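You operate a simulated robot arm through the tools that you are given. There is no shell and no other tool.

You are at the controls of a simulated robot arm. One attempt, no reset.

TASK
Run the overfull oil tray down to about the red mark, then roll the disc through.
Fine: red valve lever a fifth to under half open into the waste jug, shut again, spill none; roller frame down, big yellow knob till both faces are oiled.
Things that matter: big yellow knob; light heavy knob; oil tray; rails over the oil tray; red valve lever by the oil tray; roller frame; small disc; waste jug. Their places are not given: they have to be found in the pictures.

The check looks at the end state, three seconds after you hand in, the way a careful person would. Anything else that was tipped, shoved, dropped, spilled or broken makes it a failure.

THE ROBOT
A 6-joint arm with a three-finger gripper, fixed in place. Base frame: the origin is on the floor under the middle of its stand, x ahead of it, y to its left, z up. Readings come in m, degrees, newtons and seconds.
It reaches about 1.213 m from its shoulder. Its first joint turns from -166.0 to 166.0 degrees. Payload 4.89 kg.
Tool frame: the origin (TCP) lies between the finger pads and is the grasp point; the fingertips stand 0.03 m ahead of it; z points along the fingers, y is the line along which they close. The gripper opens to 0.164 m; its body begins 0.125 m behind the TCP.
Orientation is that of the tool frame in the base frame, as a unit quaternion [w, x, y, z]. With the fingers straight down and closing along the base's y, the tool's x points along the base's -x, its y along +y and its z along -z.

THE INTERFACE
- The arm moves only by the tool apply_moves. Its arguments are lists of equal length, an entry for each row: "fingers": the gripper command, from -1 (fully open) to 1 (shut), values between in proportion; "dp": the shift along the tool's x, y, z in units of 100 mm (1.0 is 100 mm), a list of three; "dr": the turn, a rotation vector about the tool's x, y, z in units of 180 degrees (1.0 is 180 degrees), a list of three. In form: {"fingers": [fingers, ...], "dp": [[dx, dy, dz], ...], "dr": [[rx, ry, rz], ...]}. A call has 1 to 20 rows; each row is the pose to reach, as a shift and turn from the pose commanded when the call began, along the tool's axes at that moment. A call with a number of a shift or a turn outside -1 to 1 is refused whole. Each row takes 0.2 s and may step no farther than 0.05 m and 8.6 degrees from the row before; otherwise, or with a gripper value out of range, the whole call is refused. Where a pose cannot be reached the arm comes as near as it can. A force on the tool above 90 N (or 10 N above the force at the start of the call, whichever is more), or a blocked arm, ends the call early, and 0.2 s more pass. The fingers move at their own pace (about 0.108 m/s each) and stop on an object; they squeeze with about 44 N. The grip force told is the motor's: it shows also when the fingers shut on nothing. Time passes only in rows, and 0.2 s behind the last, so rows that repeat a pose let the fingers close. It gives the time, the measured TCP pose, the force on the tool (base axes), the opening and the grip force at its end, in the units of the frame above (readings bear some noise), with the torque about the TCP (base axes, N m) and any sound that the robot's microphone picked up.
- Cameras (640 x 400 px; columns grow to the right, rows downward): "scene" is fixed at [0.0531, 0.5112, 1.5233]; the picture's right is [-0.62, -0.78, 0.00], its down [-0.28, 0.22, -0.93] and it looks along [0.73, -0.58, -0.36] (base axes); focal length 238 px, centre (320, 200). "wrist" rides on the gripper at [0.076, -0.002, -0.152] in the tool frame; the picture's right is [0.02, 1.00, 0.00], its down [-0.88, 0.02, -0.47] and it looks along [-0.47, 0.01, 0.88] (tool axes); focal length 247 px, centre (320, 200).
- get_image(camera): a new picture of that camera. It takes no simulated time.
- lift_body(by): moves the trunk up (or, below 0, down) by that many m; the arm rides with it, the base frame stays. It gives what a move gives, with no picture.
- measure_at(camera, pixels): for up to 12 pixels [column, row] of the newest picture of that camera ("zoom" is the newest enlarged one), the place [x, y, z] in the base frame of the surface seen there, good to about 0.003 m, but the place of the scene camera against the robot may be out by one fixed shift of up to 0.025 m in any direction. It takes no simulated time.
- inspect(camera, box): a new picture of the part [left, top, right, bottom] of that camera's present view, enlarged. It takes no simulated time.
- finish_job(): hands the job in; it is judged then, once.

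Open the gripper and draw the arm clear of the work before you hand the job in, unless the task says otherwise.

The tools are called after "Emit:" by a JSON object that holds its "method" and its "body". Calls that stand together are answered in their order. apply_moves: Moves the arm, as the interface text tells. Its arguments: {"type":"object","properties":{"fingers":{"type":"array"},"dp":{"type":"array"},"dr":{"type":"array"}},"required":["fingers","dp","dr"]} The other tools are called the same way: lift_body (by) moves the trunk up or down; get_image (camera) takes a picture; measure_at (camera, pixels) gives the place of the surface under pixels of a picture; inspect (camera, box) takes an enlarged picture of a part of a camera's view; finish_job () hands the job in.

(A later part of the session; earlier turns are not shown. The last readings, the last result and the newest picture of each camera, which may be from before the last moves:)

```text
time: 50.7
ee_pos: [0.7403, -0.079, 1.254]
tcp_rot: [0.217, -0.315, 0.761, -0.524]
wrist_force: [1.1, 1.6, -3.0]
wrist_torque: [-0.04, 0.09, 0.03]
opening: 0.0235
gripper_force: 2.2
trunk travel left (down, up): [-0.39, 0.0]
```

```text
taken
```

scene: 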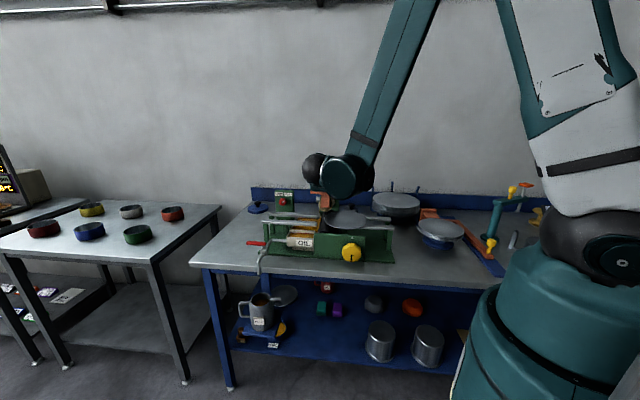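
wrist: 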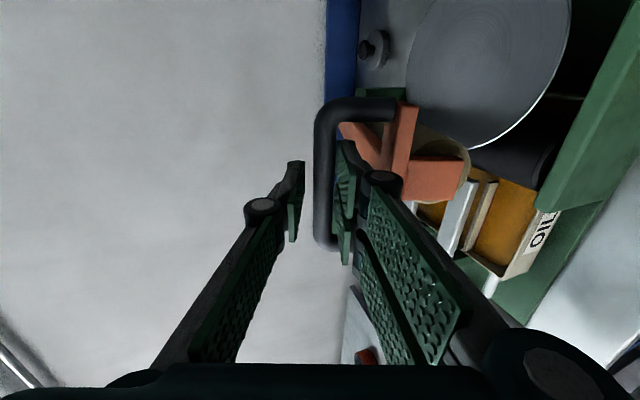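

The frame's weight now rests on the lower fingers (about 3 N). I continue with 10° and check.

Emit:
{"method": "apply_moves", "body": {"fingers": [0.73, 0.73, 0.73], "dp": [[0, 0.131, -0.03], [0, 0.262, -0.057], [0, 0.528, -0.091]], "dr": [[0.0139, 0, 0], [0.0278, 0, 0], [0.0556, 0, 0]]}}

Emit:
{"method": "get_image", "body": {"camera": "wrist"}}

Emit:
{"method": "inspect", "body": {"camera": "scene", "box": [260, 130, 400, 270]}}

```text
time: 51.5
ee_pos: [0.7483, -0.058, 1.2571]
tcp_rot: [0.24, -0.291, 0.715, -0.588]
wrist_force: [-28.5, -44.5, -11.3]
wrist_torque: [-0.87, 1.08, -1.62]
opening: 0.0261
gripper_force: 4.3
out of reach, approached as far as the arm can: row 2, 3
trunk travel left (down, up): [-0.39, 0.0]
```

```text
taken
```

wrist: 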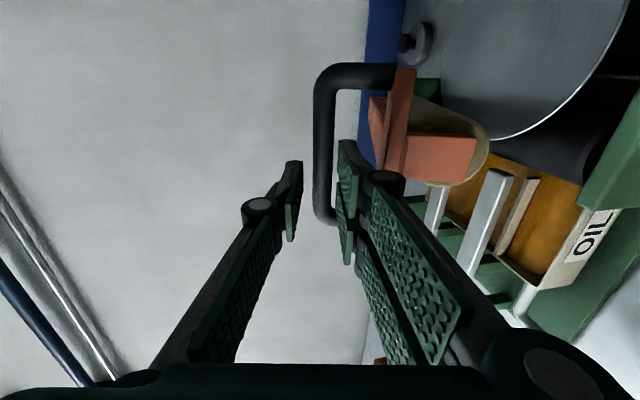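

```text
2.86 times, centred on (330, 200) of scene
```

zoom: 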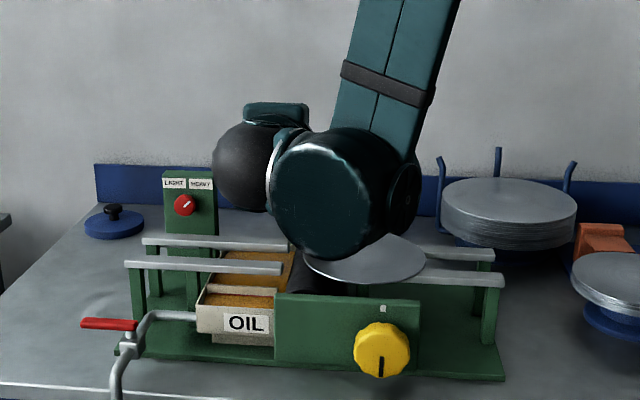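

That pose is out of reach (arm folded with the trunk high) and the tool slid along the rod with about 50 N on the handle leg. I back up at once by half of that step and check.

Emit:
{"method": "apply_moves", "body": {"fingers": [0.73], "dp": [[0, -0.256, 0.07]], "dr": [[-0.0278, 0, 0]]}}

Emit:
{"method": "get_image", "body": {"camera": "wrist"}}

```text
time: 51.9
ee_pos: [0.7567, -0.0638, 1.2825]
tcp_rot: [0.228, -0.303, 0.739, -0.557]
wrist_force: [-39.6, -58.3, -12.7]
wrist_torque: [-1.73, 1.52, -2.12]
opening: 0.0265
gripper_force: 5.2
trunk travel left (down, up): [-0.39, 0.0]
```

```text
taken
```

wrist: 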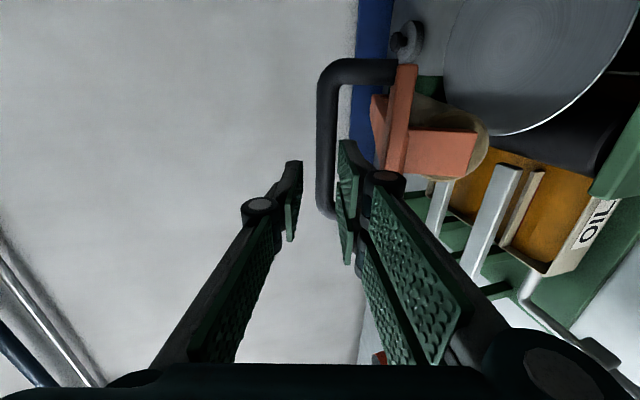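

The tool is now 2.4 cm too far along +u (0.490 vs 0.466), pressing on the handle's leg. I slide back along the rod.

Emit:
{"method": "apply_moves", "body": {"fingers": [0.73, 0.73], "dp": [[0.12, 0, 0], [0.24, 0, 0]], "dr": [[0, 0, 0], [0, 0, 0]]}}

Emit:
{"method": "get_image", "body": {"camera": "wrist"}}

Emit:
{"method": "get_image", "body": {"camera": "scene"}}

```text
time: 52.5
ee_pos: [0.7444, -0.075, 1.2825]
tcp_rot: [0.231, -0.306, 0.737, -0.556]
wrist_force: [-1.5, 1.2, -0.7]
wrist_torque: [-0.04, 0.03, 0.01]
opening: 0.0222
gripper_force: 0.4
trunk travel left (down, up): [-0.39, 0.0]
```

```text
taken
```

wrist: 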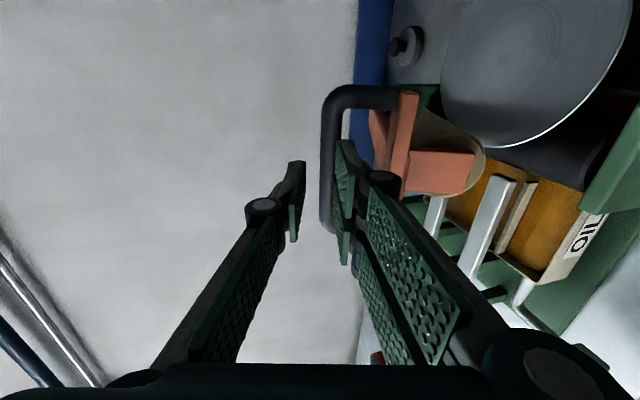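

```text
taken
```

scene: 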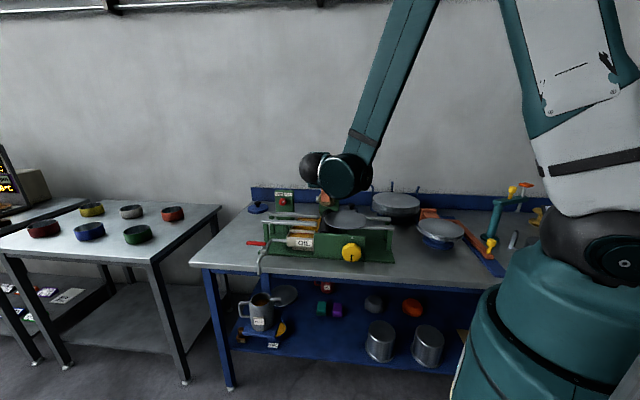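

Force is back to zero. I measure where the rod is relative to the fingers.

Emit:
{"method": "measure_at", "body": {"camera": "wrist", "pixels": [[328, 120], [328, 150], [330, 180], [330, 210], [345, 93], [375, 97], [405, 130], [400, 170], [440, 175], [293, 200], [345, 180]]}}

```text
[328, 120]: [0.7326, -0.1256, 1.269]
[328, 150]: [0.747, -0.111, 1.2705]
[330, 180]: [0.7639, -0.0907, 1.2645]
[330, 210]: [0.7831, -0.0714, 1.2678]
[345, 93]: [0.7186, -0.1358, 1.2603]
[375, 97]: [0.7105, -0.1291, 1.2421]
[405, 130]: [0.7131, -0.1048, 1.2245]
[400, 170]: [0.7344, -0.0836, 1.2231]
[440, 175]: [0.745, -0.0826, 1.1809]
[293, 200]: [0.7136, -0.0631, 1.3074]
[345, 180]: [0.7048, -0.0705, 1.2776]
```

The rod centre is about 3.8 cm ahead of the TCP – just off the fingertips – while the frame stands at about 65° forward. I open to 4 cm and reseat the fingers over the rod.

Emit:
{"method": "apply_moves", "body": {"fingers": [0.51, 0.51, 0.51], "dp": [[0.02, 0.03, 0.06], [0.04, 0.04, 0.15], [0.06, 0.05, 0.25]], "dr": [[0, 0, 0], [0, 0, 0], [0, 0, 0]]}}

Emit:
{"method": "get_image", "body": {"camera": "wrist"}}

Emit:
{"method": "measure_at", "body": {"camera": "wrist", "pixels": [[325, 150], [328, 150], [330, 180], [330, 200], [405, 130], [400, 170]]}}

```text
time: 53.3
ee_pos: [0.7542, -0.0966, 1.2709]
tcp_rot: [0.231, -0.306, 0.737, -0.556]
wrist_force: [0.1, -0.6, -3.5]
wrist_torque: [-0.07, 0.07, 0.05]
opening: 0.0413
gripper_force: 1.5
trunk travel left (down, up): [-0.39, 0.0]
```

```text
taken
```

wrist: 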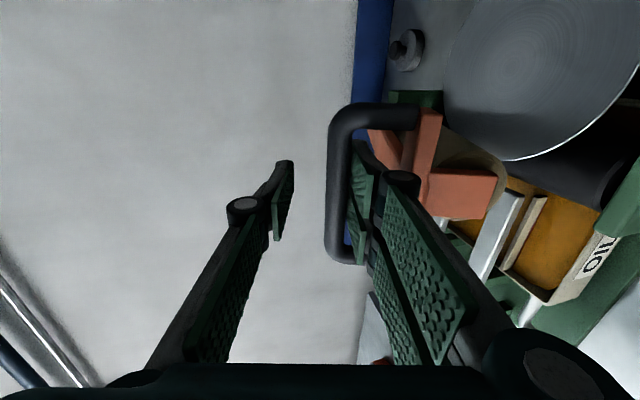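

```text
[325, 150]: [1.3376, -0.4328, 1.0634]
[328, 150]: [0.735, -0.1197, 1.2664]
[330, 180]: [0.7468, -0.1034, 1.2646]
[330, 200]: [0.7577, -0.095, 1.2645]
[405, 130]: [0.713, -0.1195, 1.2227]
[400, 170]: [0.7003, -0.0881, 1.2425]
```

The rod now rests on the lower pads (3.5 N down), well inside the fingers. I measure its centre line more exactly.

Emit:
{"method": "measure_at", "body": {"camera": "wrist", "pixels": [[340, 150], [340, 180], [340, 210], [346, 180], [430, 140], [425, 130], [470, 190], [415, 150]]}}

```text
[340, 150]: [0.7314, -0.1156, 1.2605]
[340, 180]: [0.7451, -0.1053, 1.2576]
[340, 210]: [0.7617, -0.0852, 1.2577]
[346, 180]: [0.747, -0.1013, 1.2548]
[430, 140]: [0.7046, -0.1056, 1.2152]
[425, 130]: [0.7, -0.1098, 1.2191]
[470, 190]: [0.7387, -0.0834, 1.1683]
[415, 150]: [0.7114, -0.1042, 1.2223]
```

The rod sits 1.2 cm ahead of the TCP on the lower pads; about 24° of swing remains, needing the tool to go 5 cm toward the front and 11 cm down without more turning. I retreat 1.3 cm and lower with the trunk by 2 cm, watching the forces.

Emit:
{"method": "apply_moves", "body": {"fingers": [0.51, 0.51], "dp": [[0, 0.018, -0.062], [0, 0.036, -0.125]], "dr": [[0, 0, 0], [0, 0, 0]]}}

Emit:
{"method": "lift_body", "body": {"by": -0.02}}

Emit:
{"method": "get_image", "body": {"camera": "wrist"}}

Emit:
{"method": "measure_at", "body": {"camera": "wrist", "pixels": [[336, 150], [340, 150], [340, 180], [344, 180], [340, 210], [425, 130]]}}

```text
time: 53.9
ee_pos: [0.7456, -0.0876, 1.2711]
tcp_rot: [0.231, -0.306, 0.737, -0.557]
wrist_force: [0.3, 0.4, -2.8]
wrist_torque: [0.0, 0.08, 0.02]
opening: 0.0417
gripper_force: 1.7
trunk travel left (down, up): [-0.39, 0.0]
```

```text
time: 54.5
ee_pos: [0.7451, -0.0898, 1.2512]
tcp_rot: [0.23, -0.306, 0.738, -0.555]
wrist_force: [0.4, -0.6, -5.5]
wrist_torque: [-0.13, 0.09, -0.01]
opening: 0.0421
gripper_force: 2.1
trunk travel left (down, up): [-0.37, 0.02]
```

```text
taken
```

wrist: 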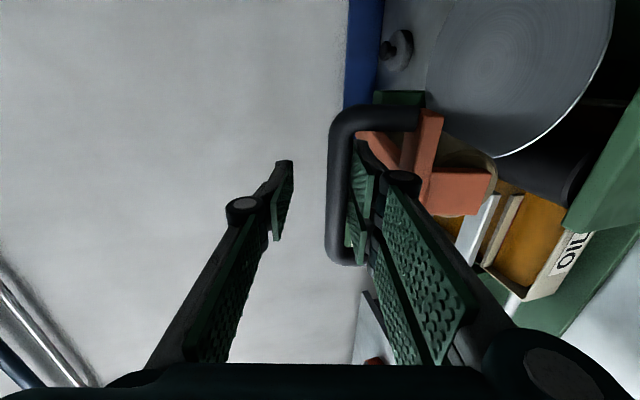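

```text
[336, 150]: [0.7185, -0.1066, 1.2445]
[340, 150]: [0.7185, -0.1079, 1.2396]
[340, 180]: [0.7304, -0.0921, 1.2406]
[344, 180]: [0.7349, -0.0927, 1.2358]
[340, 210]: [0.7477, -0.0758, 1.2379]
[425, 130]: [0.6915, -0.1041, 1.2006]
```

The frame follows the lower fingers nicely (5 N). I repeat: retreat about 2 cm and lower the trunk 3 cm.

Emit:
{"method": "apply_moves", "body": {"fingers": [0.51, 0.51], "dp": [[0, 0.028, -0.1], [0, 0.055, -0.19]], "dr": [[0, 0, 0], [0, 0, 0]]}}

Emit:
{"method": "lift_body", "body": {"by": -0.03}}

Emit:
{"method": "get_image", "body": {"camera": "wrist"}}

Emit:
{"method": "measure_at", "body": {"camera": "wrist", "pixels": [[336, 150], [340, 150], [340, 180], [344, 180], [340, 210], [425, 130]]}}

```text
time: 55.1
ee_pos: [0.7307, -0.0757, 1.2499]
tcp_rot: [0.23, -0.306, 0.738, -0.556]
wrist_force: [-0.1, -1.5, -5.0]
wrist_torque: [-0.09, 0.15, -0.06]
opening: 0.0422
gripper_force: 2.0
trunk travel left (down, up): [-0.37, 0.02]
```

```text
time: 55.9
ee_pos: [0.7323, -0.0738, 1.2201]
tcp_rot: [0.231, -0.306, 0.737, -0.557]
wrist_force: [1.0, -0.9, -4.7]
wrist_torque: [-0.07, 0.11, 0.0]
opening: 0.0423
gripper_force: 2.3
trunk travel left (down, up): [-0.34, 0.05]
```

```text
taken
```

wrist: 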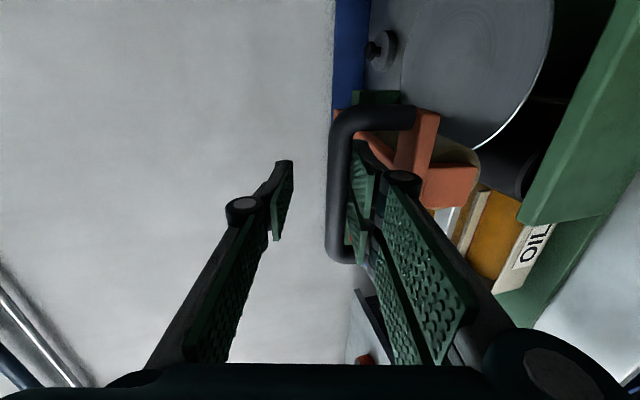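

```text
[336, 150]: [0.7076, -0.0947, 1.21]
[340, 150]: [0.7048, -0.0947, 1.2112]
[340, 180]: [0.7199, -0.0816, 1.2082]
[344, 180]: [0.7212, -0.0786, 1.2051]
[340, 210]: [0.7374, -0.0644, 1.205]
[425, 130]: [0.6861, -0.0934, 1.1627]
```

Smooth; the rod is at z≈1.2055. I retreat 1.2 cm and lower another 3 cm.

Emit:
{"method": "apply_moves", "body": {"fingers": [0.51, 0.51], "dp": [[0, 0.018, -0.06], [0, 0.036, -0.125]], "dr": [[0, 0, 0], [0, 0, 0]]}}

Emit:
{"method": "lift_body", "body": {"by": -0.03}}

Emit:
{"method": "get_image", "body": {"camera": "wrist"}}

Emit:
{"method": "measure_at", "body": {"camera": "wrist", "pixels": [[336, 150], [340, 150], [340, 180], [344, 180], [340, 210], [425, 130]]}}

Emit:
{"method": "inspect", "body": {"camera": "scene", "box": [260, 130, 400, 270]}}

```text
time: 56.5
ee_pos: [0.7237, -0.066, 1.2201]
tcp_rot: [0.23, -0.305, 0.737, -0.557]
wrist_force: [1.0, -0.1, -4.3]
wrist_torque: [-0.06, 0.14, 0.02]
opening: 0.0421
gripper_force: 2.7
trunk travel left (down, up): [-0.34, 0.05]
```

```text
time: 57.2
ee_pos: [0.7237, -0.0654, 1.1892]
tcp_rot: [0.23, -0.305, 0.737, -0.557]
wrist_force: [0.0, -0.2, -5.7]
wrist_torque: [-0.08, 0.1, 0.0]
opening: 0.0421
gripper_force: 2.3
trunk travel left (down, up): [-0.31, 0.08]
```

```text
taken
```

wrist: 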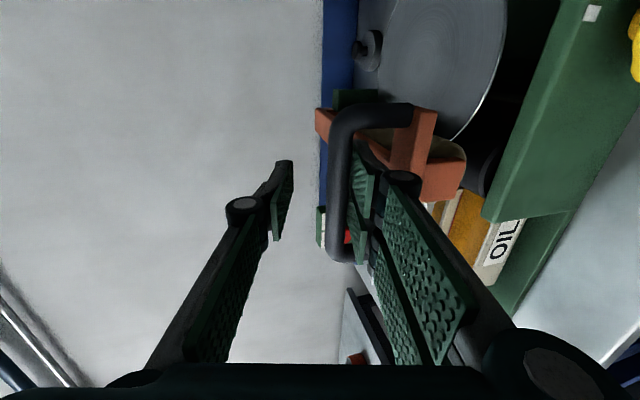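

```text
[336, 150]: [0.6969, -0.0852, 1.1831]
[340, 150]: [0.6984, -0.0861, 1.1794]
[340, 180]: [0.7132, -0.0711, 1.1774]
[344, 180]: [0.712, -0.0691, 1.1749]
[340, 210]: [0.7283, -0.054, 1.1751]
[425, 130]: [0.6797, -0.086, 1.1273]
```

```text
2.86 times, centred on (330, 200) of scene
```

zoom: 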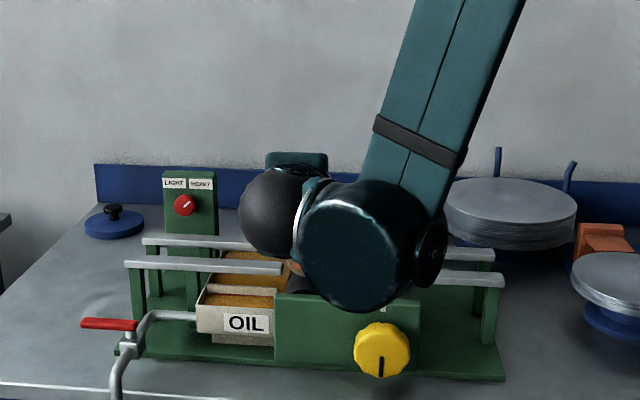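

Rod centre now about z=1.175; the wrist is clear in front of the panel. I retreat 0.9 cm and lower 2 cm more.

Emit:
{"method": "apply_moves", "body": {"fingers": [0.51, 0.51], "dp": [[0, 0.012, -0.04], [0, 0.022, -0.08]], "dr": [[0, 0, 0], [0, 0, 0]]}}

Emit:
{"method": "lift_body", "body": {"by": -0.02}}

Emit:
{"method": "get_image", "body": {"camera": "wrist"}}

Emit:
{"method": "measure_at", "body": {"camera": "wrist", "pixels": [[336, 150], [340, 150], [340, 180], [344, 180], [340, 210], [425, 130]]}}

```text
time: 57.8
ee_pos: [0.717, -0.0586, 1.1894]
tcp_rot: [0.23, -0.305, 0.737, -0.557]
wrist_force: [-0.9, 1.3, -4.6]
wrist_torque: [-0.03, 0.15, -0.01]
opening: 0.0421
gripper_force: 2.4
trunk travel left (down, up): [-0.31, 0.08]
```

```text
time: 58.5
ee_pos: [0.7165, -0.0598, 1.1697]
tcp_rot: [0.23, -0.306, 0.737, -0.556]
wrist_force: [0.0, 0.2, -0.2]
wrist_torque: [0.01, 0.03, -0.01]
opening: 0.0403
gripper_force: 0.1
trunk travel left (down, up): [-0.29, 0.1]
```

```text
taken
```

wrist: 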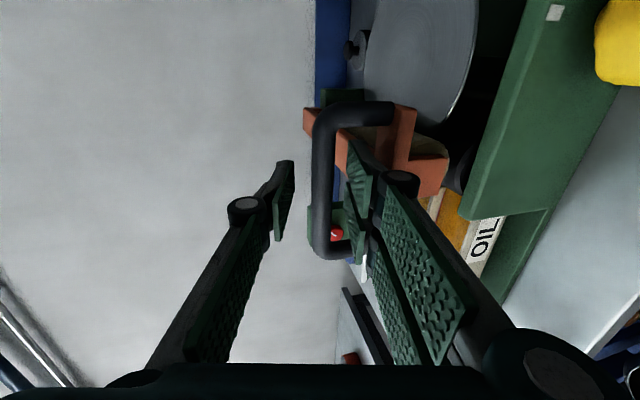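

```text
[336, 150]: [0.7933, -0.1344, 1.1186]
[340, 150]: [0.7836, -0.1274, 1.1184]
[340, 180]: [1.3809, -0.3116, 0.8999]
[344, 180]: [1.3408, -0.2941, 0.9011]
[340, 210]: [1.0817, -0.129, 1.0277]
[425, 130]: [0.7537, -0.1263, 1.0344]
```

The support force is gone and the rod has come off the lower pads (now at (322,180)), so the frame is resting. I measure the rod, and the roller/disc contact.

Emit:
{"method": "measure_at", "body": {"camera": "wrist", "pixels": [[322, 130], [322, 160], [322, 190], [322, 220], [395, 140], [425, 175], [435, 150], [440, 60], [455, 170], [415, 150]]}}

Emit:
{"method": "inspect", "body": {"camera": "wrist", "box": [300, 60, 520, 260]}}

```text
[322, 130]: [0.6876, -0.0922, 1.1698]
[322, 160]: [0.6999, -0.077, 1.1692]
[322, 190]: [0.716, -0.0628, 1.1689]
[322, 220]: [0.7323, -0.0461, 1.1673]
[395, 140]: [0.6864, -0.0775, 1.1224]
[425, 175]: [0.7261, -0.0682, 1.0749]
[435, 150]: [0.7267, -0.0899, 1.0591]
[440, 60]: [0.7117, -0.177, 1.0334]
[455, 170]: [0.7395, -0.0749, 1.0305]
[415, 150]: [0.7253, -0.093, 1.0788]
```

```text
2.00 times, centred on (410, 160) of wrist
```

zoom: 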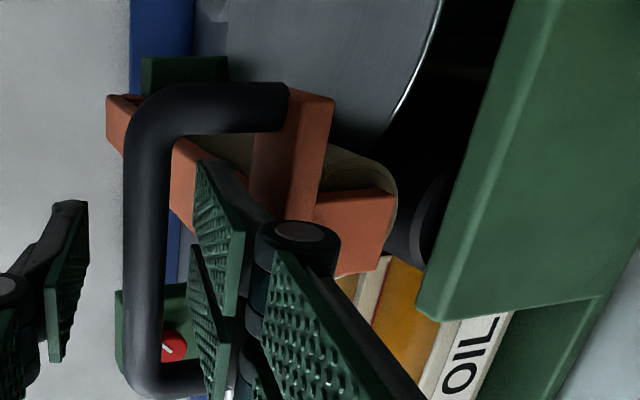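

The roller frame is down (rod at z≈1.166, frame about level). I withdraw the fingers along the tool axis in a small first step, watching for reach limits.

Emit:
{"method": "apply_moves", "body": {"fingers": [0.45, 0.4], "dp": [[0, 0, -0.2], [0, 0, -0.4]], "dr": [[0, 0, 0], [0, 0, 0]]}}

Emit:
{"method": "get_image", "body": {"camera": "wrist"}}

```text
time: 59.1
ee_pos: [0.6874, -0.0317, 1.1817]
tcp_rot: [0.23, -0.305, 0.738, -0.556]
wrist_force: [0.9, -1.5, -0.1]
wrist_torque: [0.0, -0.03, 0.0]
opening: 0.0492
gripper_force: 0.1
trunk travel left (down, up): [-0.29, 0.1]
```

```text
taken
```

wrist: 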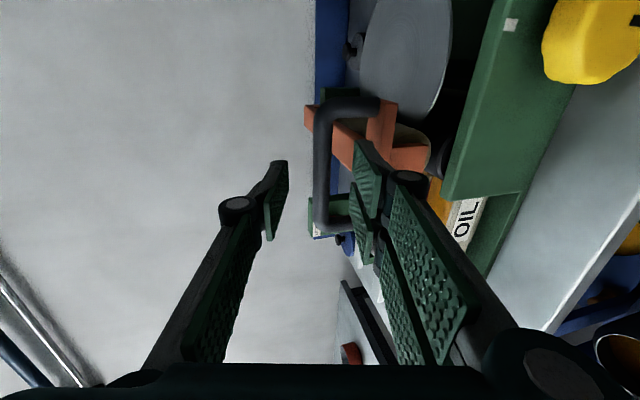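

It moves cleanly. I withdraw another 6 cm and take a scene picture.

Emit:
{"method": "apply_moves", "body": {"fingers": [0.4, 0.4], "dp": [[0, 0, -0.3], [0, 0, -0.6]], "dr": [[0, 0, 0], [0, 0, 0]]}}

Emit:
{"method": "get_image", "body": {"camera": "wrist"}}

Emit:
{"method": "get_image", "body": {"camera": "scene"}}

```text
time: 59.7
ee_pos: [0.6489, 0.0088, 1.1973]
tcp_rot: [0.23, -0.305, 0.738, -0.556]
wrist_force: [1.8, -0.7, 0.2]
wrist_torque: [-0.03, -0.01, -0.05]
opening: 0.0491
gripper_force: 0.1
trunk travel left (down, up): [-0.29, 0.1]
```

```text
taken
```

wrist: 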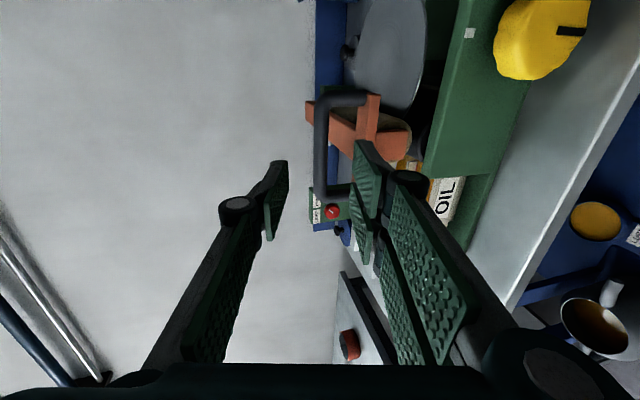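

```text
taken
```

scene: 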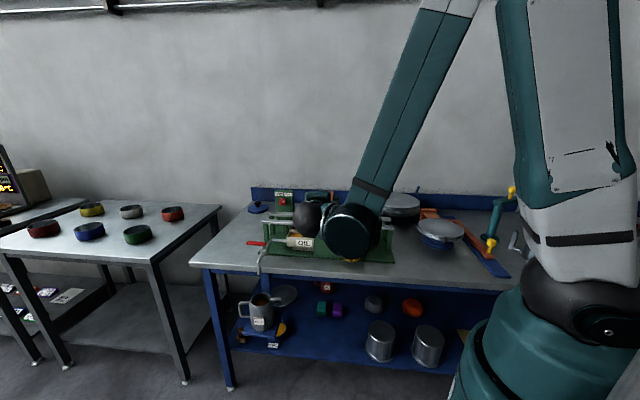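

The frame stays down. The knob is at wrist (540,40); I measure it and the panel in detail.

Emit:
{"method": "inspect", "body": {"camera": "wrist", "box": [420, 0, 640, 130]}}

Emit:
{"method": "measure_at", "body": {"camera": "wrist", "pixels": [[500, 40], [520, 20], [530, 60], [550, 70], [560, 45], [575, 31], [545, 30], [510, 65], [580, 10], [470, 33], [480, 70], [500, 15]]}}

```text
2.91 times, centred on (530, 65) of wrist
```

zoom: 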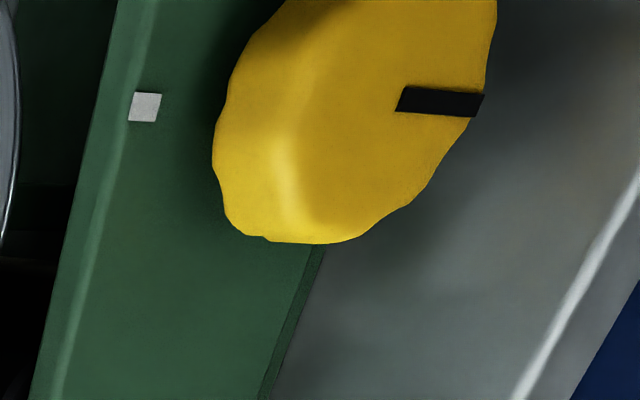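

```text
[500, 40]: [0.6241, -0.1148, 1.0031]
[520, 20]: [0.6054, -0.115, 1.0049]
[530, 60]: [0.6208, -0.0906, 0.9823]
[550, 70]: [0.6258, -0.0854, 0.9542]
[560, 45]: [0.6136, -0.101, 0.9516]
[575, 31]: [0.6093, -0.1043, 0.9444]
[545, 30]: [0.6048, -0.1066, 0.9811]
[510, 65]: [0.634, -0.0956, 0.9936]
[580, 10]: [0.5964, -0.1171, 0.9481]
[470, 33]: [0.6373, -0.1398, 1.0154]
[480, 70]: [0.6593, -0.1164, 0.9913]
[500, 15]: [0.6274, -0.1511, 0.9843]
```

Knob front face is at n≈-0.504, centre about u≈0.354, z≈0.967, radius ≈0.039; panel face at n≈-0.548. I open the fingers, level the tool and shift sideways toward the knob's line, staying well in front.

Emit:
{"method": "apply_moves", "body": {"fingers": [0.1, -0.1, -0.22], "dp": [[0.35, 0, 0], [0.7, 0, 0], [1.0, 0, 0]], "dr": [[0.03, 0, 0], [0.06, 0, 0], [0.089, 0, 0]]}}

Emit:
{"method": "get_image", "body": {"camera": "wrist"}}

Emit:
{"method": "get_image", "body": {"camera": "scene"}}

```text
time: 60.5
ee_pos: [0.5988, -0.0496, 1.2763]
tcp_rot: [0.269, -0.271, 0.655, -0.652]
wrist_force: [0.8, 0.4, -0.2]
wrist_torque: [-0.03, -0.03, -0.16]
opening: 0.1002
gripper_force: 0.2
out of reach, approached as far as the arm can: row 1, 2, 3
trunk travel left (down, up): [-0.29, 0.1]
```

```text
taken
```

wrist: 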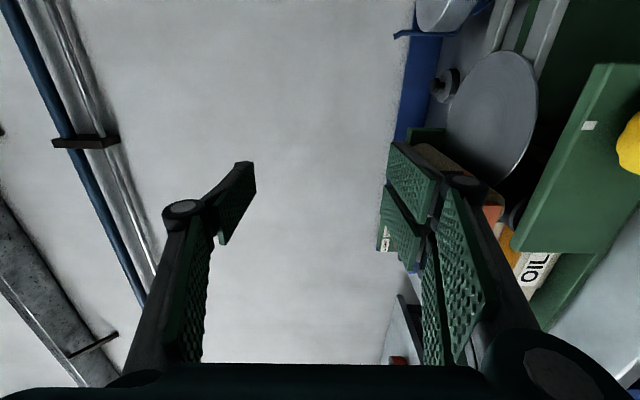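

```text
taken
```

scene: 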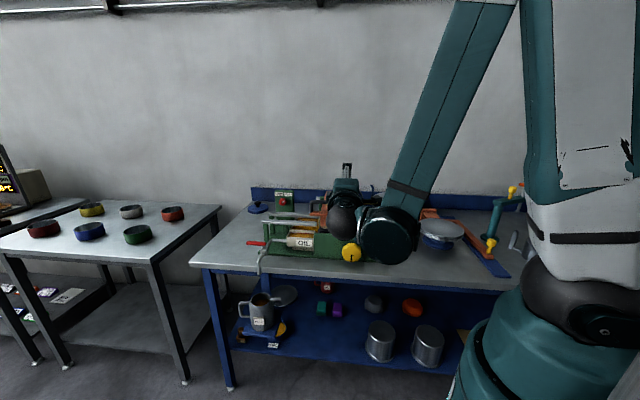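

The arm reached the level orientation but 8 cm higher than asked; lowering the trunk will bring this arm shape down to knob height. First I roll the tool by 60° so the finger pair moves off the bottom and the camera comes up.

Emit:
{"method": "apply_moves", "body": {"fingers": [-0.22, -0.22, -0.22, -0.22, -0.22, -0.22, -0.22, -0.22], "dp": [[0, 0, 0], [0, 0, 0], [0, 0, 0], [0, 0, 0], [0, 0, 0], [0, 0, 0], [0, 0, 0], [0, 0, 0]], "dr": [[0, 0, -0.042], [0, 0, -0.083], [0, 0, -0.125], [0, 0, -0.167], [0, 0, -0.208], [0, 0, -0.25], [0, 0, -0.292], [0, 0, -0.333]]}}

Emit:
{"method": "get_image", "body": {"camera": "wrist"}}

Emit:
{"method": "get_image", "body": {"camera": "scene"}}

```text
time: 62.3
ee_pos: [0.6006, -0.0515, 1.2783]
tcp_rot: [0.093, 0.56, -0.431, 0.701]
wrist_force: [-0.3, 0.0, 0.0]
wrist_torque: [0.01, 0.0, -0.01]
opening: 0.1002
gripper_force: 0.1
trunk travel left (down, up): [-0.29, 0.1]
```

```text
taken
```

wrist: 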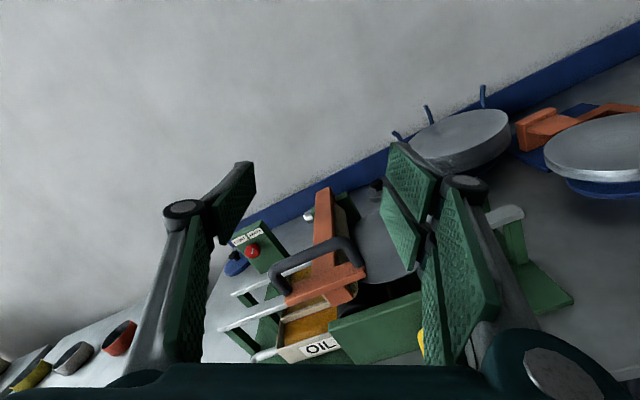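

```text
taken
```

scene: 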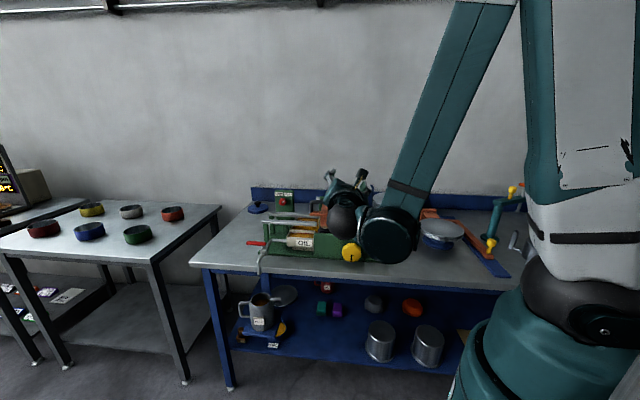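

The camera now looks over the tool at the device; the frame lies across the rails at (330,260). I enlarge it to check how the roller rests on the disc.

Emit:
{"method": "inspect", "body": {"camera": "wrist", "box": [210, 160, 440, 370]}}

Emit:
{"method": "lift_body", "body": {"by": -0.1}}

Emit:
{"method": "get_image", "body": {"camera": "wrist"}}

Emit:
{"method": "get_image", "body": {"camera": "scene"}}

```text
1.90 times, centred on (325, 265) of wrist
```

zoom: 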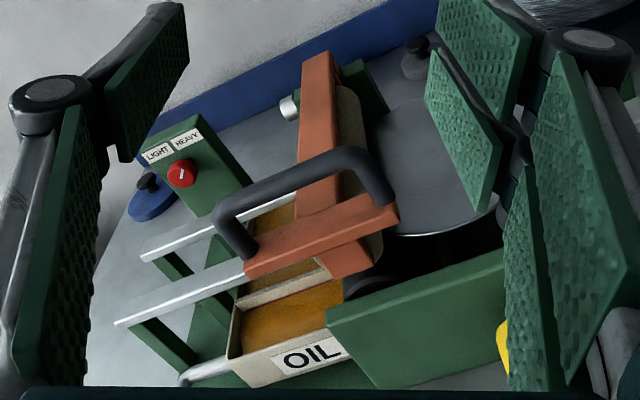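

```text
time: 63.6
ee_pos: [0.5992, -0.0526, 1.18]
tcp_rot: [0.092, 0.561, -0.431, 0.701]
wrist_force: [-0.2, -1.0, 1.9]
wrist_torque: [0.04, 0.01, 0.02]
opening: 0.0999
gripper_force: 0.0
trunk travel left (down, up): [-0.19, 0.2]
```

```text
taken
```

wrist: 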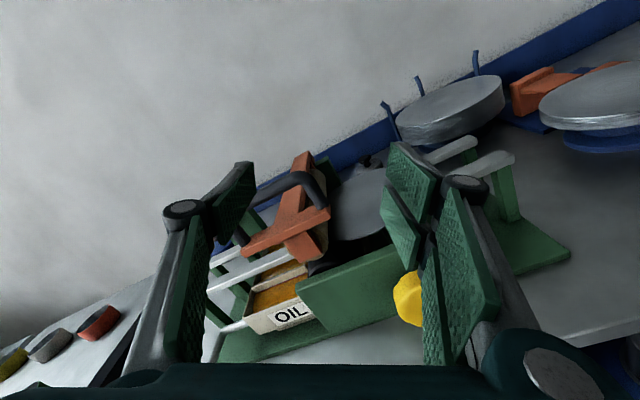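

```text
taken
```

scene: 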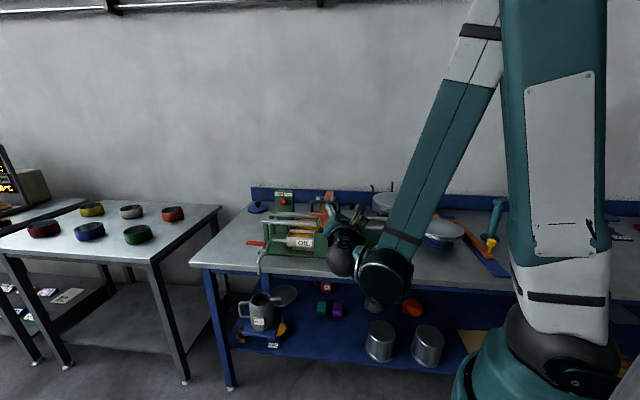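

Trunk lowered fine. I shift 3.3 cm along -u to line up with the knob, testing the reach here.

Emit:
{"method": "apply_moves", "body": {"fingers": [-0.22, -0.22], "dp": [[0.08, 0.14, 0], [0.1625, 0.281, 0]], "dr": [[0, 0, 0], [0, 0, 0]]}}

Emit:
{"method": "measure_at", "body": {"camera": "wrist", "pixels": [[405, 300], [400, 290]]}}

Emit:
{"method": "get_image", "body": {"camera": "wrist"}}

```text
time: 64.2
ee_pos: [0.5803, -0.0761, 1.1858]
tcp_rot: [0.092, 0.561, -0.431, 0.7]
wrist_force: [0.6, 1.1, 0.7]
wrist_torque: [-0.04, -0.05, -0.14]
opening: 0.0999
gripper_force: 0.1
out of reach, approached as far as the arm can: row 2
trunk travel left (down, up): [-0.19, 0.2]
```

```text
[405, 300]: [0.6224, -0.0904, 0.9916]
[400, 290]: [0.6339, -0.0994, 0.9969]
```

```text
taken
```

wrist: 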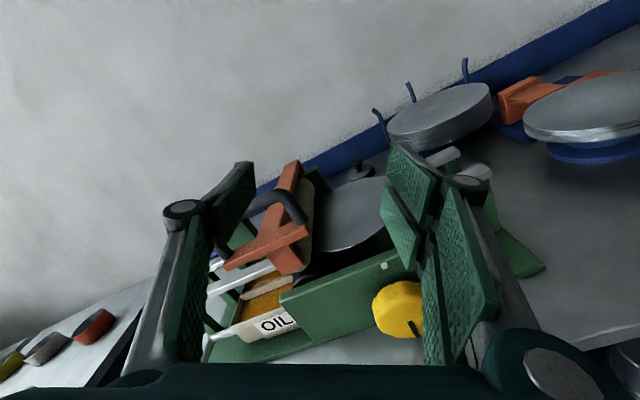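

Now u=0.3565, in line with the knob, fingertips about 1 cm in front of the knob face. I lower the trunk by 0.15 and check.

Emit:
{"method": "lift_body", "body": {"by": -0.15}}

Emit:
{"method": "get_image", "body": {"camera": "wrist"}}

Emit:
{"method": "get_image", "body": {"camera": "scene"}}

```text
time: 66.0
ee_pos: [0.5784, -0.0765, 1.036]
tcp_rot: [0.093, 0.561, -0.432, 0.7]
wrist_force: [-0.3, -0.4, -0.4]
wrist_torque: [0.0, 0.01, -0.03]
opening: 0.1002
gripper_force: 0.0
trunk travel left (down, up): [-0.04, 0.35]
```

```text
taken
```

wrist: 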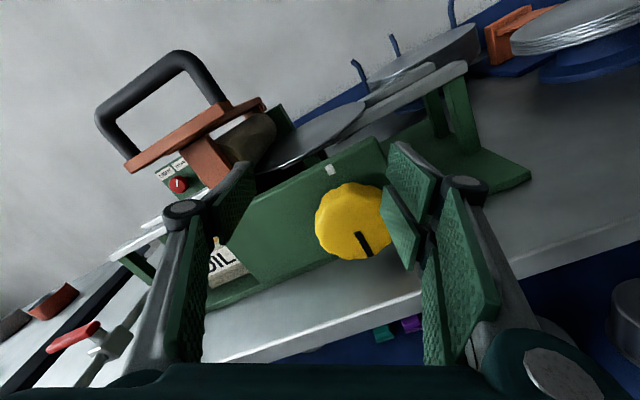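

```text
taken
```

scene: 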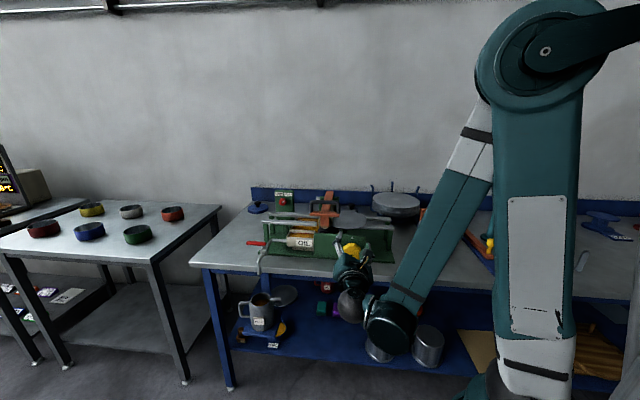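

Excellent view: knob centred near (350,222), pointer at (363,245), white panel mark at (330,170). I measure the knob's rim and face.

Emit:
{"method": "inspect", "body": {"camera": "wrist", "box": [290, 140, 420, 280]}}

Emit:
{"method": "measure_at", "body": {"camera": "wrist", "pixels": [[350, 222], [340, 200], [325, 225], [335, 248], [360, 253], [380, 235], [375, 200], [350, 187], [322, 222], [358, 236], [330, 170], [300, 220]]}}

```text
2.86 times, centred on (355, 210) of wrist
```

zoom: 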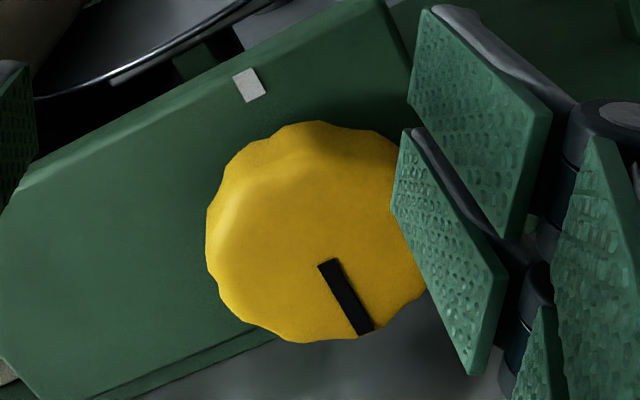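

```text
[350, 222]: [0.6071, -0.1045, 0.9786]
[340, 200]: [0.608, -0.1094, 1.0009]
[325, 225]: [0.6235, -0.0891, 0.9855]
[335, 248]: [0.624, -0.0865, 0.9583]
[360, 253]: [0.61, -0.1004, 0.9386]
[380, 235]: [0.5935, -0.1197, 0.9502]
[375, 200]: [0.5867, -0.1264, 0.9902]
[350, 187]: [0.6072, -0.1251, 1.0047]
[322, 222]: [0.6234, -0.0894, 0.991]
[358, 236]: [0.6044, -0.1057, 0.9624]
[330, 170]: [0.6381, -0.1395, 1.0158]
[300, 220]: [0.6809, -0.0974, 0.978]
```

The knob centre is at about u=0.3535, z=0.968, radius ≈0.037. I measure the table's front edge near it and the second check of the knob bottom, to know the finger clearance.

Emit:
{"method": "measure_at", "body": {"camera": "wrist", "pixels": [[350, 258], [345, 255], [300, 320], [350, 300], [410, 285], [395, 275], [330, 340], [360, 320], [310, 345], [318, 235], [325, 245], [395, 262]]}}

Emit:
{"method": "lift_body", "body": {"by": -0.04}}

Emit:
{"method": "get_image", "body": {"camera": "wrist"}}

```text
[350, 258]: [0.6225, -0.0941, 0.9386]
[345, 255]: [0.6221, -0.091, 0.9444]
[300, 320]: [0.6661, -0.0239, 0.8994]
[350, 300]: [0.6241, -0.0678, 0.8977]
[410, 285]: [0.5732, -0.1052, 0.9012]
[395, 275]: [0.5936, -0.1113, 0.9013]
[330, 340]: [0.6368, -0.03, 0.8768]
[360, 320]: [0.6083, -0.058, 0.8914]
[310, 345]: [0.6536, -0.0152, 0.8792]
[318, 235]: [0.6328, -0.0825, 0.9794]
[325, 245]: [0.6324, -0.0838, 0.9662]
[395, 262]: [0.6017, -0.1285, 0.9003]
```

```text
time: 66.8
ee_pos: [0.5797, -0.0758, 0.9958]
tcp_rot: [0.092, 0.56, -0.433, 0.7]
wrist_force: [0.2, -0.5, 0.2]
wrist_torque: [-0.01, 0.0, 0.03]
opening: 0.0999
gripper_force: 0.0
trunk travel left (down, up): [0.0, 0.39]
```

```text
taken
```

wrist: 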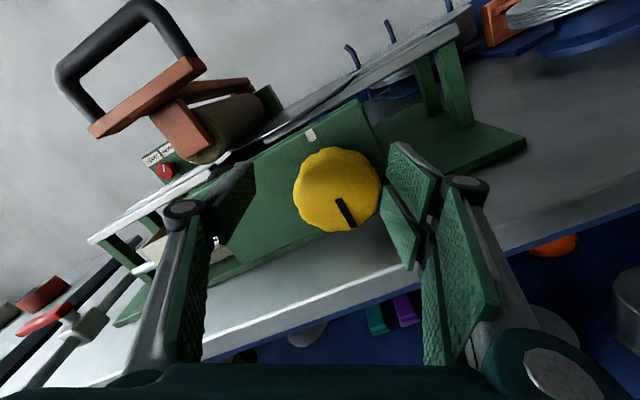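

The table's front edge is at n≈-0.472, so finger knuckles will be near the edge; good to know. The knob is fully visible at (337,190). I try to lower 2.8 cm with the arm.

Emit:
{"method": "apply_moves", "body": {"fingers": [-0.22, -0.22], "dp": [[-0.12, 0.07, 0], [-0.242, 0.14, 0]], "dr": [[0, 0, 0], [0, 0, 0]]}}

Emit:
{"method": "get_image", "body": {"camera": "wrist"}}

```text
time: 67.4
ee_pos: [0.5845, -0.0713, 0.9928]
tcp_rot: [0.092, 0.562, -0.431, 0.7]
wrist_force: [-1.4, 0.6, 1.8]
wrist_torque: [0.08, 0.06, 0.27]
opening: 0.1001
gripper_force: 0.1
out of reach, approached as far as the arm can: row 1, 2
trunk travel left (down, up): [0.0, 0.39]
```

```text
taken
```

wrist: 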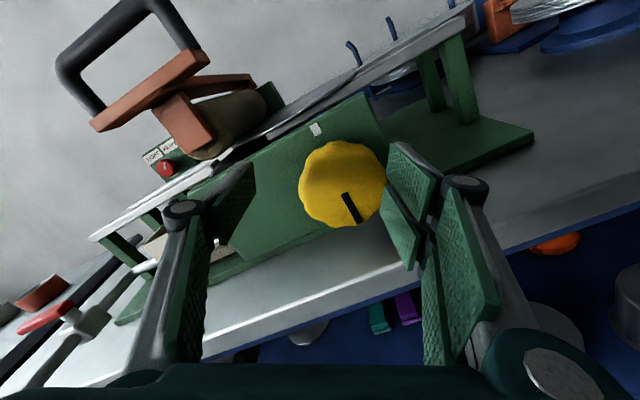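

The arm is folded to its limit for a level tool. I'll instead pitch the tool 20° downward (which raises the wrist), gripping the knob left and right, and turn about the knob's own axis. First I roll 30° more so the fingers lie left/right.

Emit:
{"method": "apply_moves", "body": {"fingers": [-0.22, -0.22, -0.22, -0.22], "dp": [[0, 0, 0], [0, 0, 0], [0, 0, 0], [0, 0, 0]], "dr": [[0, 0, -0.042], [0, 0, -0.083], [0, 0, -0.125], [0, 0, -0.1667]]}}

Emit:
{"method": "apply_moves", "body": {"fingers": [-0.22, -0.22, -0.22], "dp": [[0, 0, 0], [0, 0, 0], [0, 0, 0]], "dr": [[0, -0.037, 0], [0, -0.074, 0], [0, -0.111, 0]]}}

Emit:
{"method": "get_image", "body": {"camera": "wrist"}}

Emit:
{"method": "get_image", "body": {"camera": "scene"}}

```text
time: 68.4
ee_pos: [0.5854, -0.0731, 0.9956]
tcp_rot: [0.271, 0.653, -0.271, 0.653]
wrist_force: [-0.2, 0.1, 0.1]
wrist_torque: [0.02, -0.03, 0.02]
opening: 0.1001
gripper_force: 0.0
trunk travel left (down, up): [0.0, 0.39]
```

```text
time: 69.2
ee_pos: [0.5866, -0.0724, 0.9951]
tcp_rot: [0.219, 0.757, -0.314, 0.529]
wrist_force: [2.0, 1.2, -0.3]
wrist_torque: [-0.04, 0.05, -0.24]
opening: 0.1001
gripper_force: 0.0
trunk travel left (down, up): [0.0, 0.39]
```

```text
taken
```

wrist: 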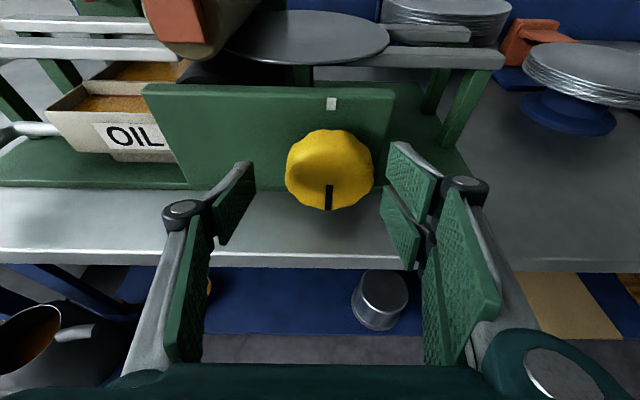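

```text
taken
```

scene: 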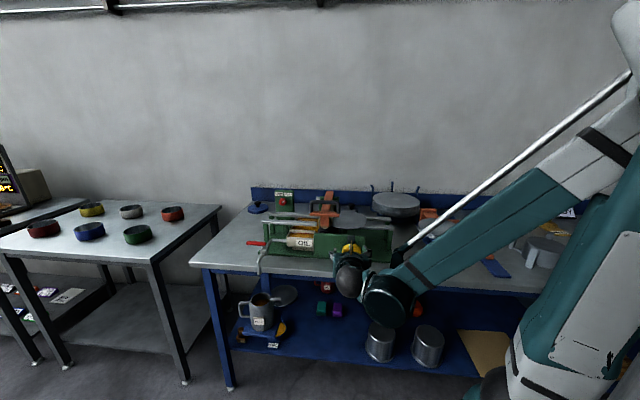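

The pitched pose is reachable; the knob is at (330,170) with the finger pair on the right. I lower to knob height and shift 1 cm sideways to centre on it.

Emit:
{"method": "apply_moves", "body": {"fingers": [-0.22, -0.22], "dp": [[-0.127, 0.05, 0.046], [-0.254, 0.101, 0.092]], "dr": [[0, 0, 0], [0, 0, 0]]}}

Emit:
{"method": "get_image", "body": {"camera": "wrist"}}

Emit:
{"method": "get_image", "body": {"camera": "scene"}}

```text
time: 69.8
ee_pos: [0.5772, -0.0784, 0.9672]
tcp_rot: [0.218, 0.757, -0.314, 0.53]
wrist_force: [-0.6, 0.0, 0.2]
wrist_torque: [0.04, -0.03, 0.11]
opening: 0.1001
gripper_force: 0.2
trunk travel left (down, up): [0.0, 0.39]
```

```text
taken
```

wrist: 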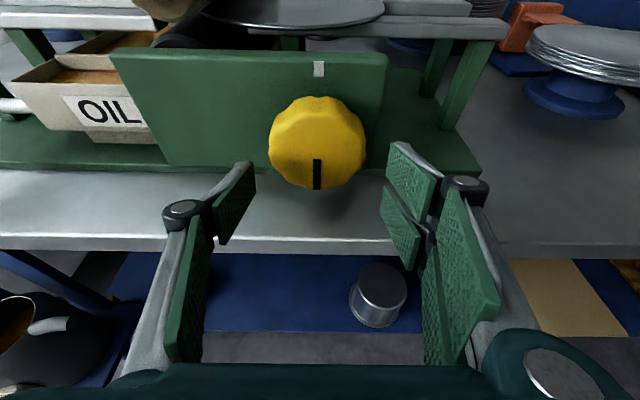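

```text
taken
```

scene: 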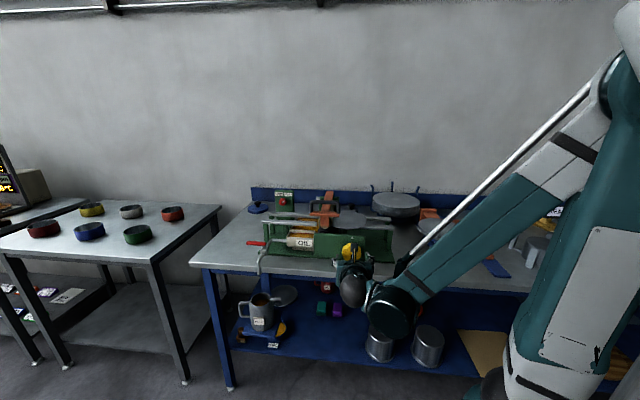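

Aligned in height. The knob spans columns 269–365 (centre 317). I measure rim points on both sides to centre the grasp exactly.

Emit:
{"method": "measure_at", "body": {"camera": "wrist", "pixels": [[273, 145], [278, 145], [317, 145], [355, 150], [361, 145], [317, 105], [317, 183], [317, 160], [318, 68], [300, 140], [335, 140], [317, 98]]}}

Emit:
{"method": "inspect", "body": {"camera": "wrist", "box": [240, 70, 400, 200]}}

```text
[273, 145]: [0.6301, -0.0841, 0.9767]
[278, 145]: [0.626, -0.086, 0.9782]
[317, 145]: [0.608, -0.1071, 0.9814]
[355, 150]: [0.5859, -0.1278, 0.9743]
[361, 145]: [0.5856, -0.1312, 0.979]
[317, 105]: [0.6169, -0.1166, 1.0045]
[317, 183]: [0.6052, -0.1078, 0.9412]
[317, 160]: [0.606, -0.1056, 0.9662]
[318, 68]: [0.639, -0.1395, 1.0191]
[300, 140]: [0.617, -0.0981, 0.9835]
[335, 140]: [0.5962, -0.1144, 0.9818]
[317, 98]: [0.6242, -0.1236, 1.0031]
```

```text
3.08 times, centred on (320, 135) of wrist
```

zoom: 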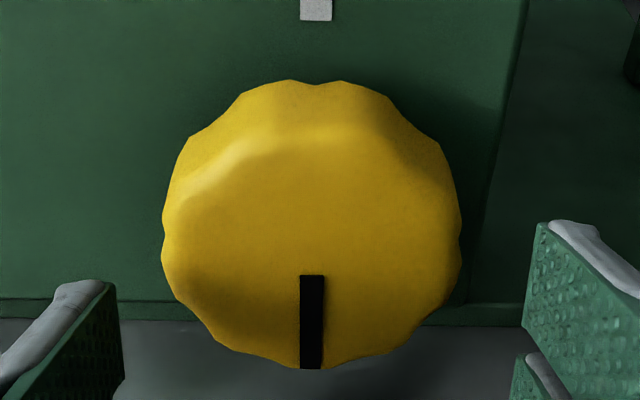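

Knob centre u=0.3537, z≈0.9695, radius ≈0.0355, pointer straight down. I advance to n=-0.498 with the fingers open around it.

Emit:
{"method": "apply_moves", "body": {"fingers": [-0.22, -0.22], "dp": [[0.068, -0.005, 0.158], [0.137, -0.01, 0.316]], "dr": [[0, 0, 0], [0, 0, 0]]}}

Emit:
{"method": "get_image", "body": {"camera": "wrist"}}

```text
time: 70.4
ee_pos: [0.6024, -0.1048, 0.9692]
tcp_rot: [0.219, 0.757, -0.314, 0.529]
wrist_force: [-0.3, -0.3, 0.0]
wrist_torque: [0.02, 0.0, 0.05]
opening: 0.0999
gripper_force: 0.1
trunk travel left (down, up): [0.0, 0.39]
```

```text
taken
```

wrist: 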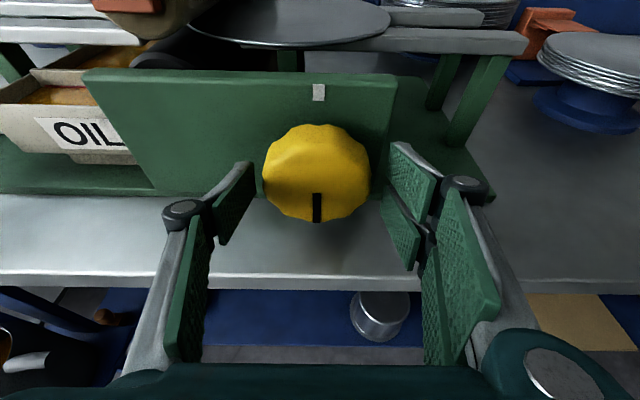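

The pads flank the knob. I close on it.

Emit:
{"method": "apply_moves", "body": {"fingers": [0, 0.2, 0.5, 1, 1], "dp": [[0, -0.02, 0], [0, -0.02, 0], [0, -0.02, 0], [0, -0.02, 0], [0, -0.02, 0]], "dr": [[0, 0, 0], [0, 0, 0], [0, 0, 0], [0, 0, 0], [0, 0, 0]]}}

Emit:
{"method": "get_image", "body": {"camera": "wrist"}}

Emit:
{"method": "inspect", "body": {"camera": "scene", "box": [260, 180, 420, 300]}}

```text
time: 71.6
ee_pos: [0.604, -0.1031, 0.9702]
tcp_rot: [0.22, 0.757, -0.315, 0.528]
wrist_force: [3.6, -0.8, 2.9]
wrist_torque: [-0.03, -0.03, -0.02]
opening: 0.0793
gripper_force: 45.2
trunk travel left (down, up): [0.0, 0.39]
```

```text
taken
```

wrist: 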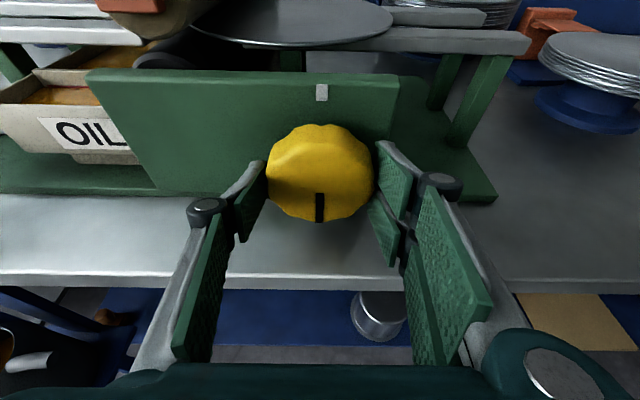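

```text
3.33 times, centred on (340, 240) of scene
```

zoom: 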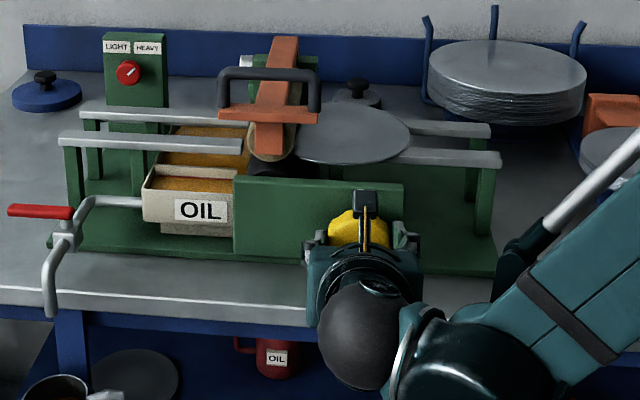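

Firm grip on the knob (opening 0.079) with negligible side force. I turn 20° counter-clockwise (seen from the front) about the knob axis as a test and watch the disc.

Emit:
{"method": "apply_moves", "body": {"fingers": [1, 1, 1], "dp": [[0, 0, 0], [0, 0, 0], [0, 0, 0]], "dr": [[-0.0127, 0, -0.0348], [-0.0253, 0, -0.0696], [-0.038, 0, -0.1044]]}}

Emit:
{"method": "get_image", "body": {"camera": "wrist"}}

Emit:
{"method": "inspect", "body": {"camera": "scene", "box": [260, 180, 420, 300]}}

```text
time: 72.4
ee_pos: [0.6047, -0.1, 0.9693]
tcp_rot: [0.347, 0.784, -0.217, 0.468]
wrist_force: [10.3, -0.4, -2.4]
wrist_torque: [1.55, -1.0, -0.02]
opening: 0.079
gripper_force: 45.3
trunk travel left (down, up): [0.0, 0.39]
```

```text
taken
```

wrist: 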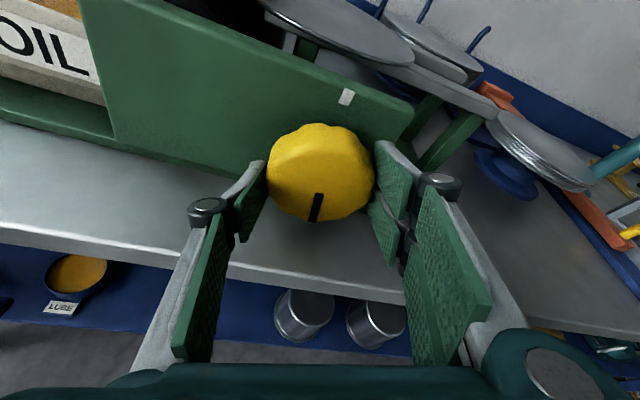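

```text
3.33 times, centred on (340, 240) of scene
```

zoom: 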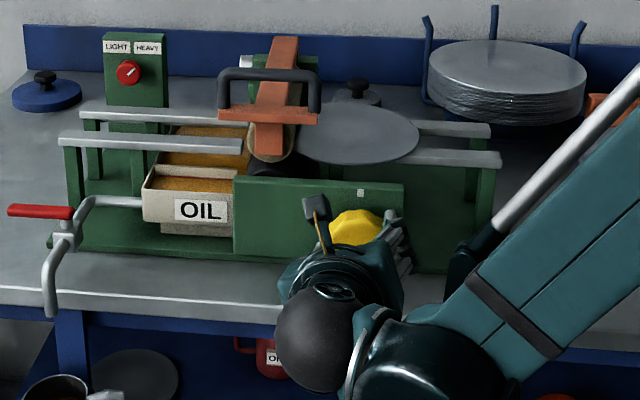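

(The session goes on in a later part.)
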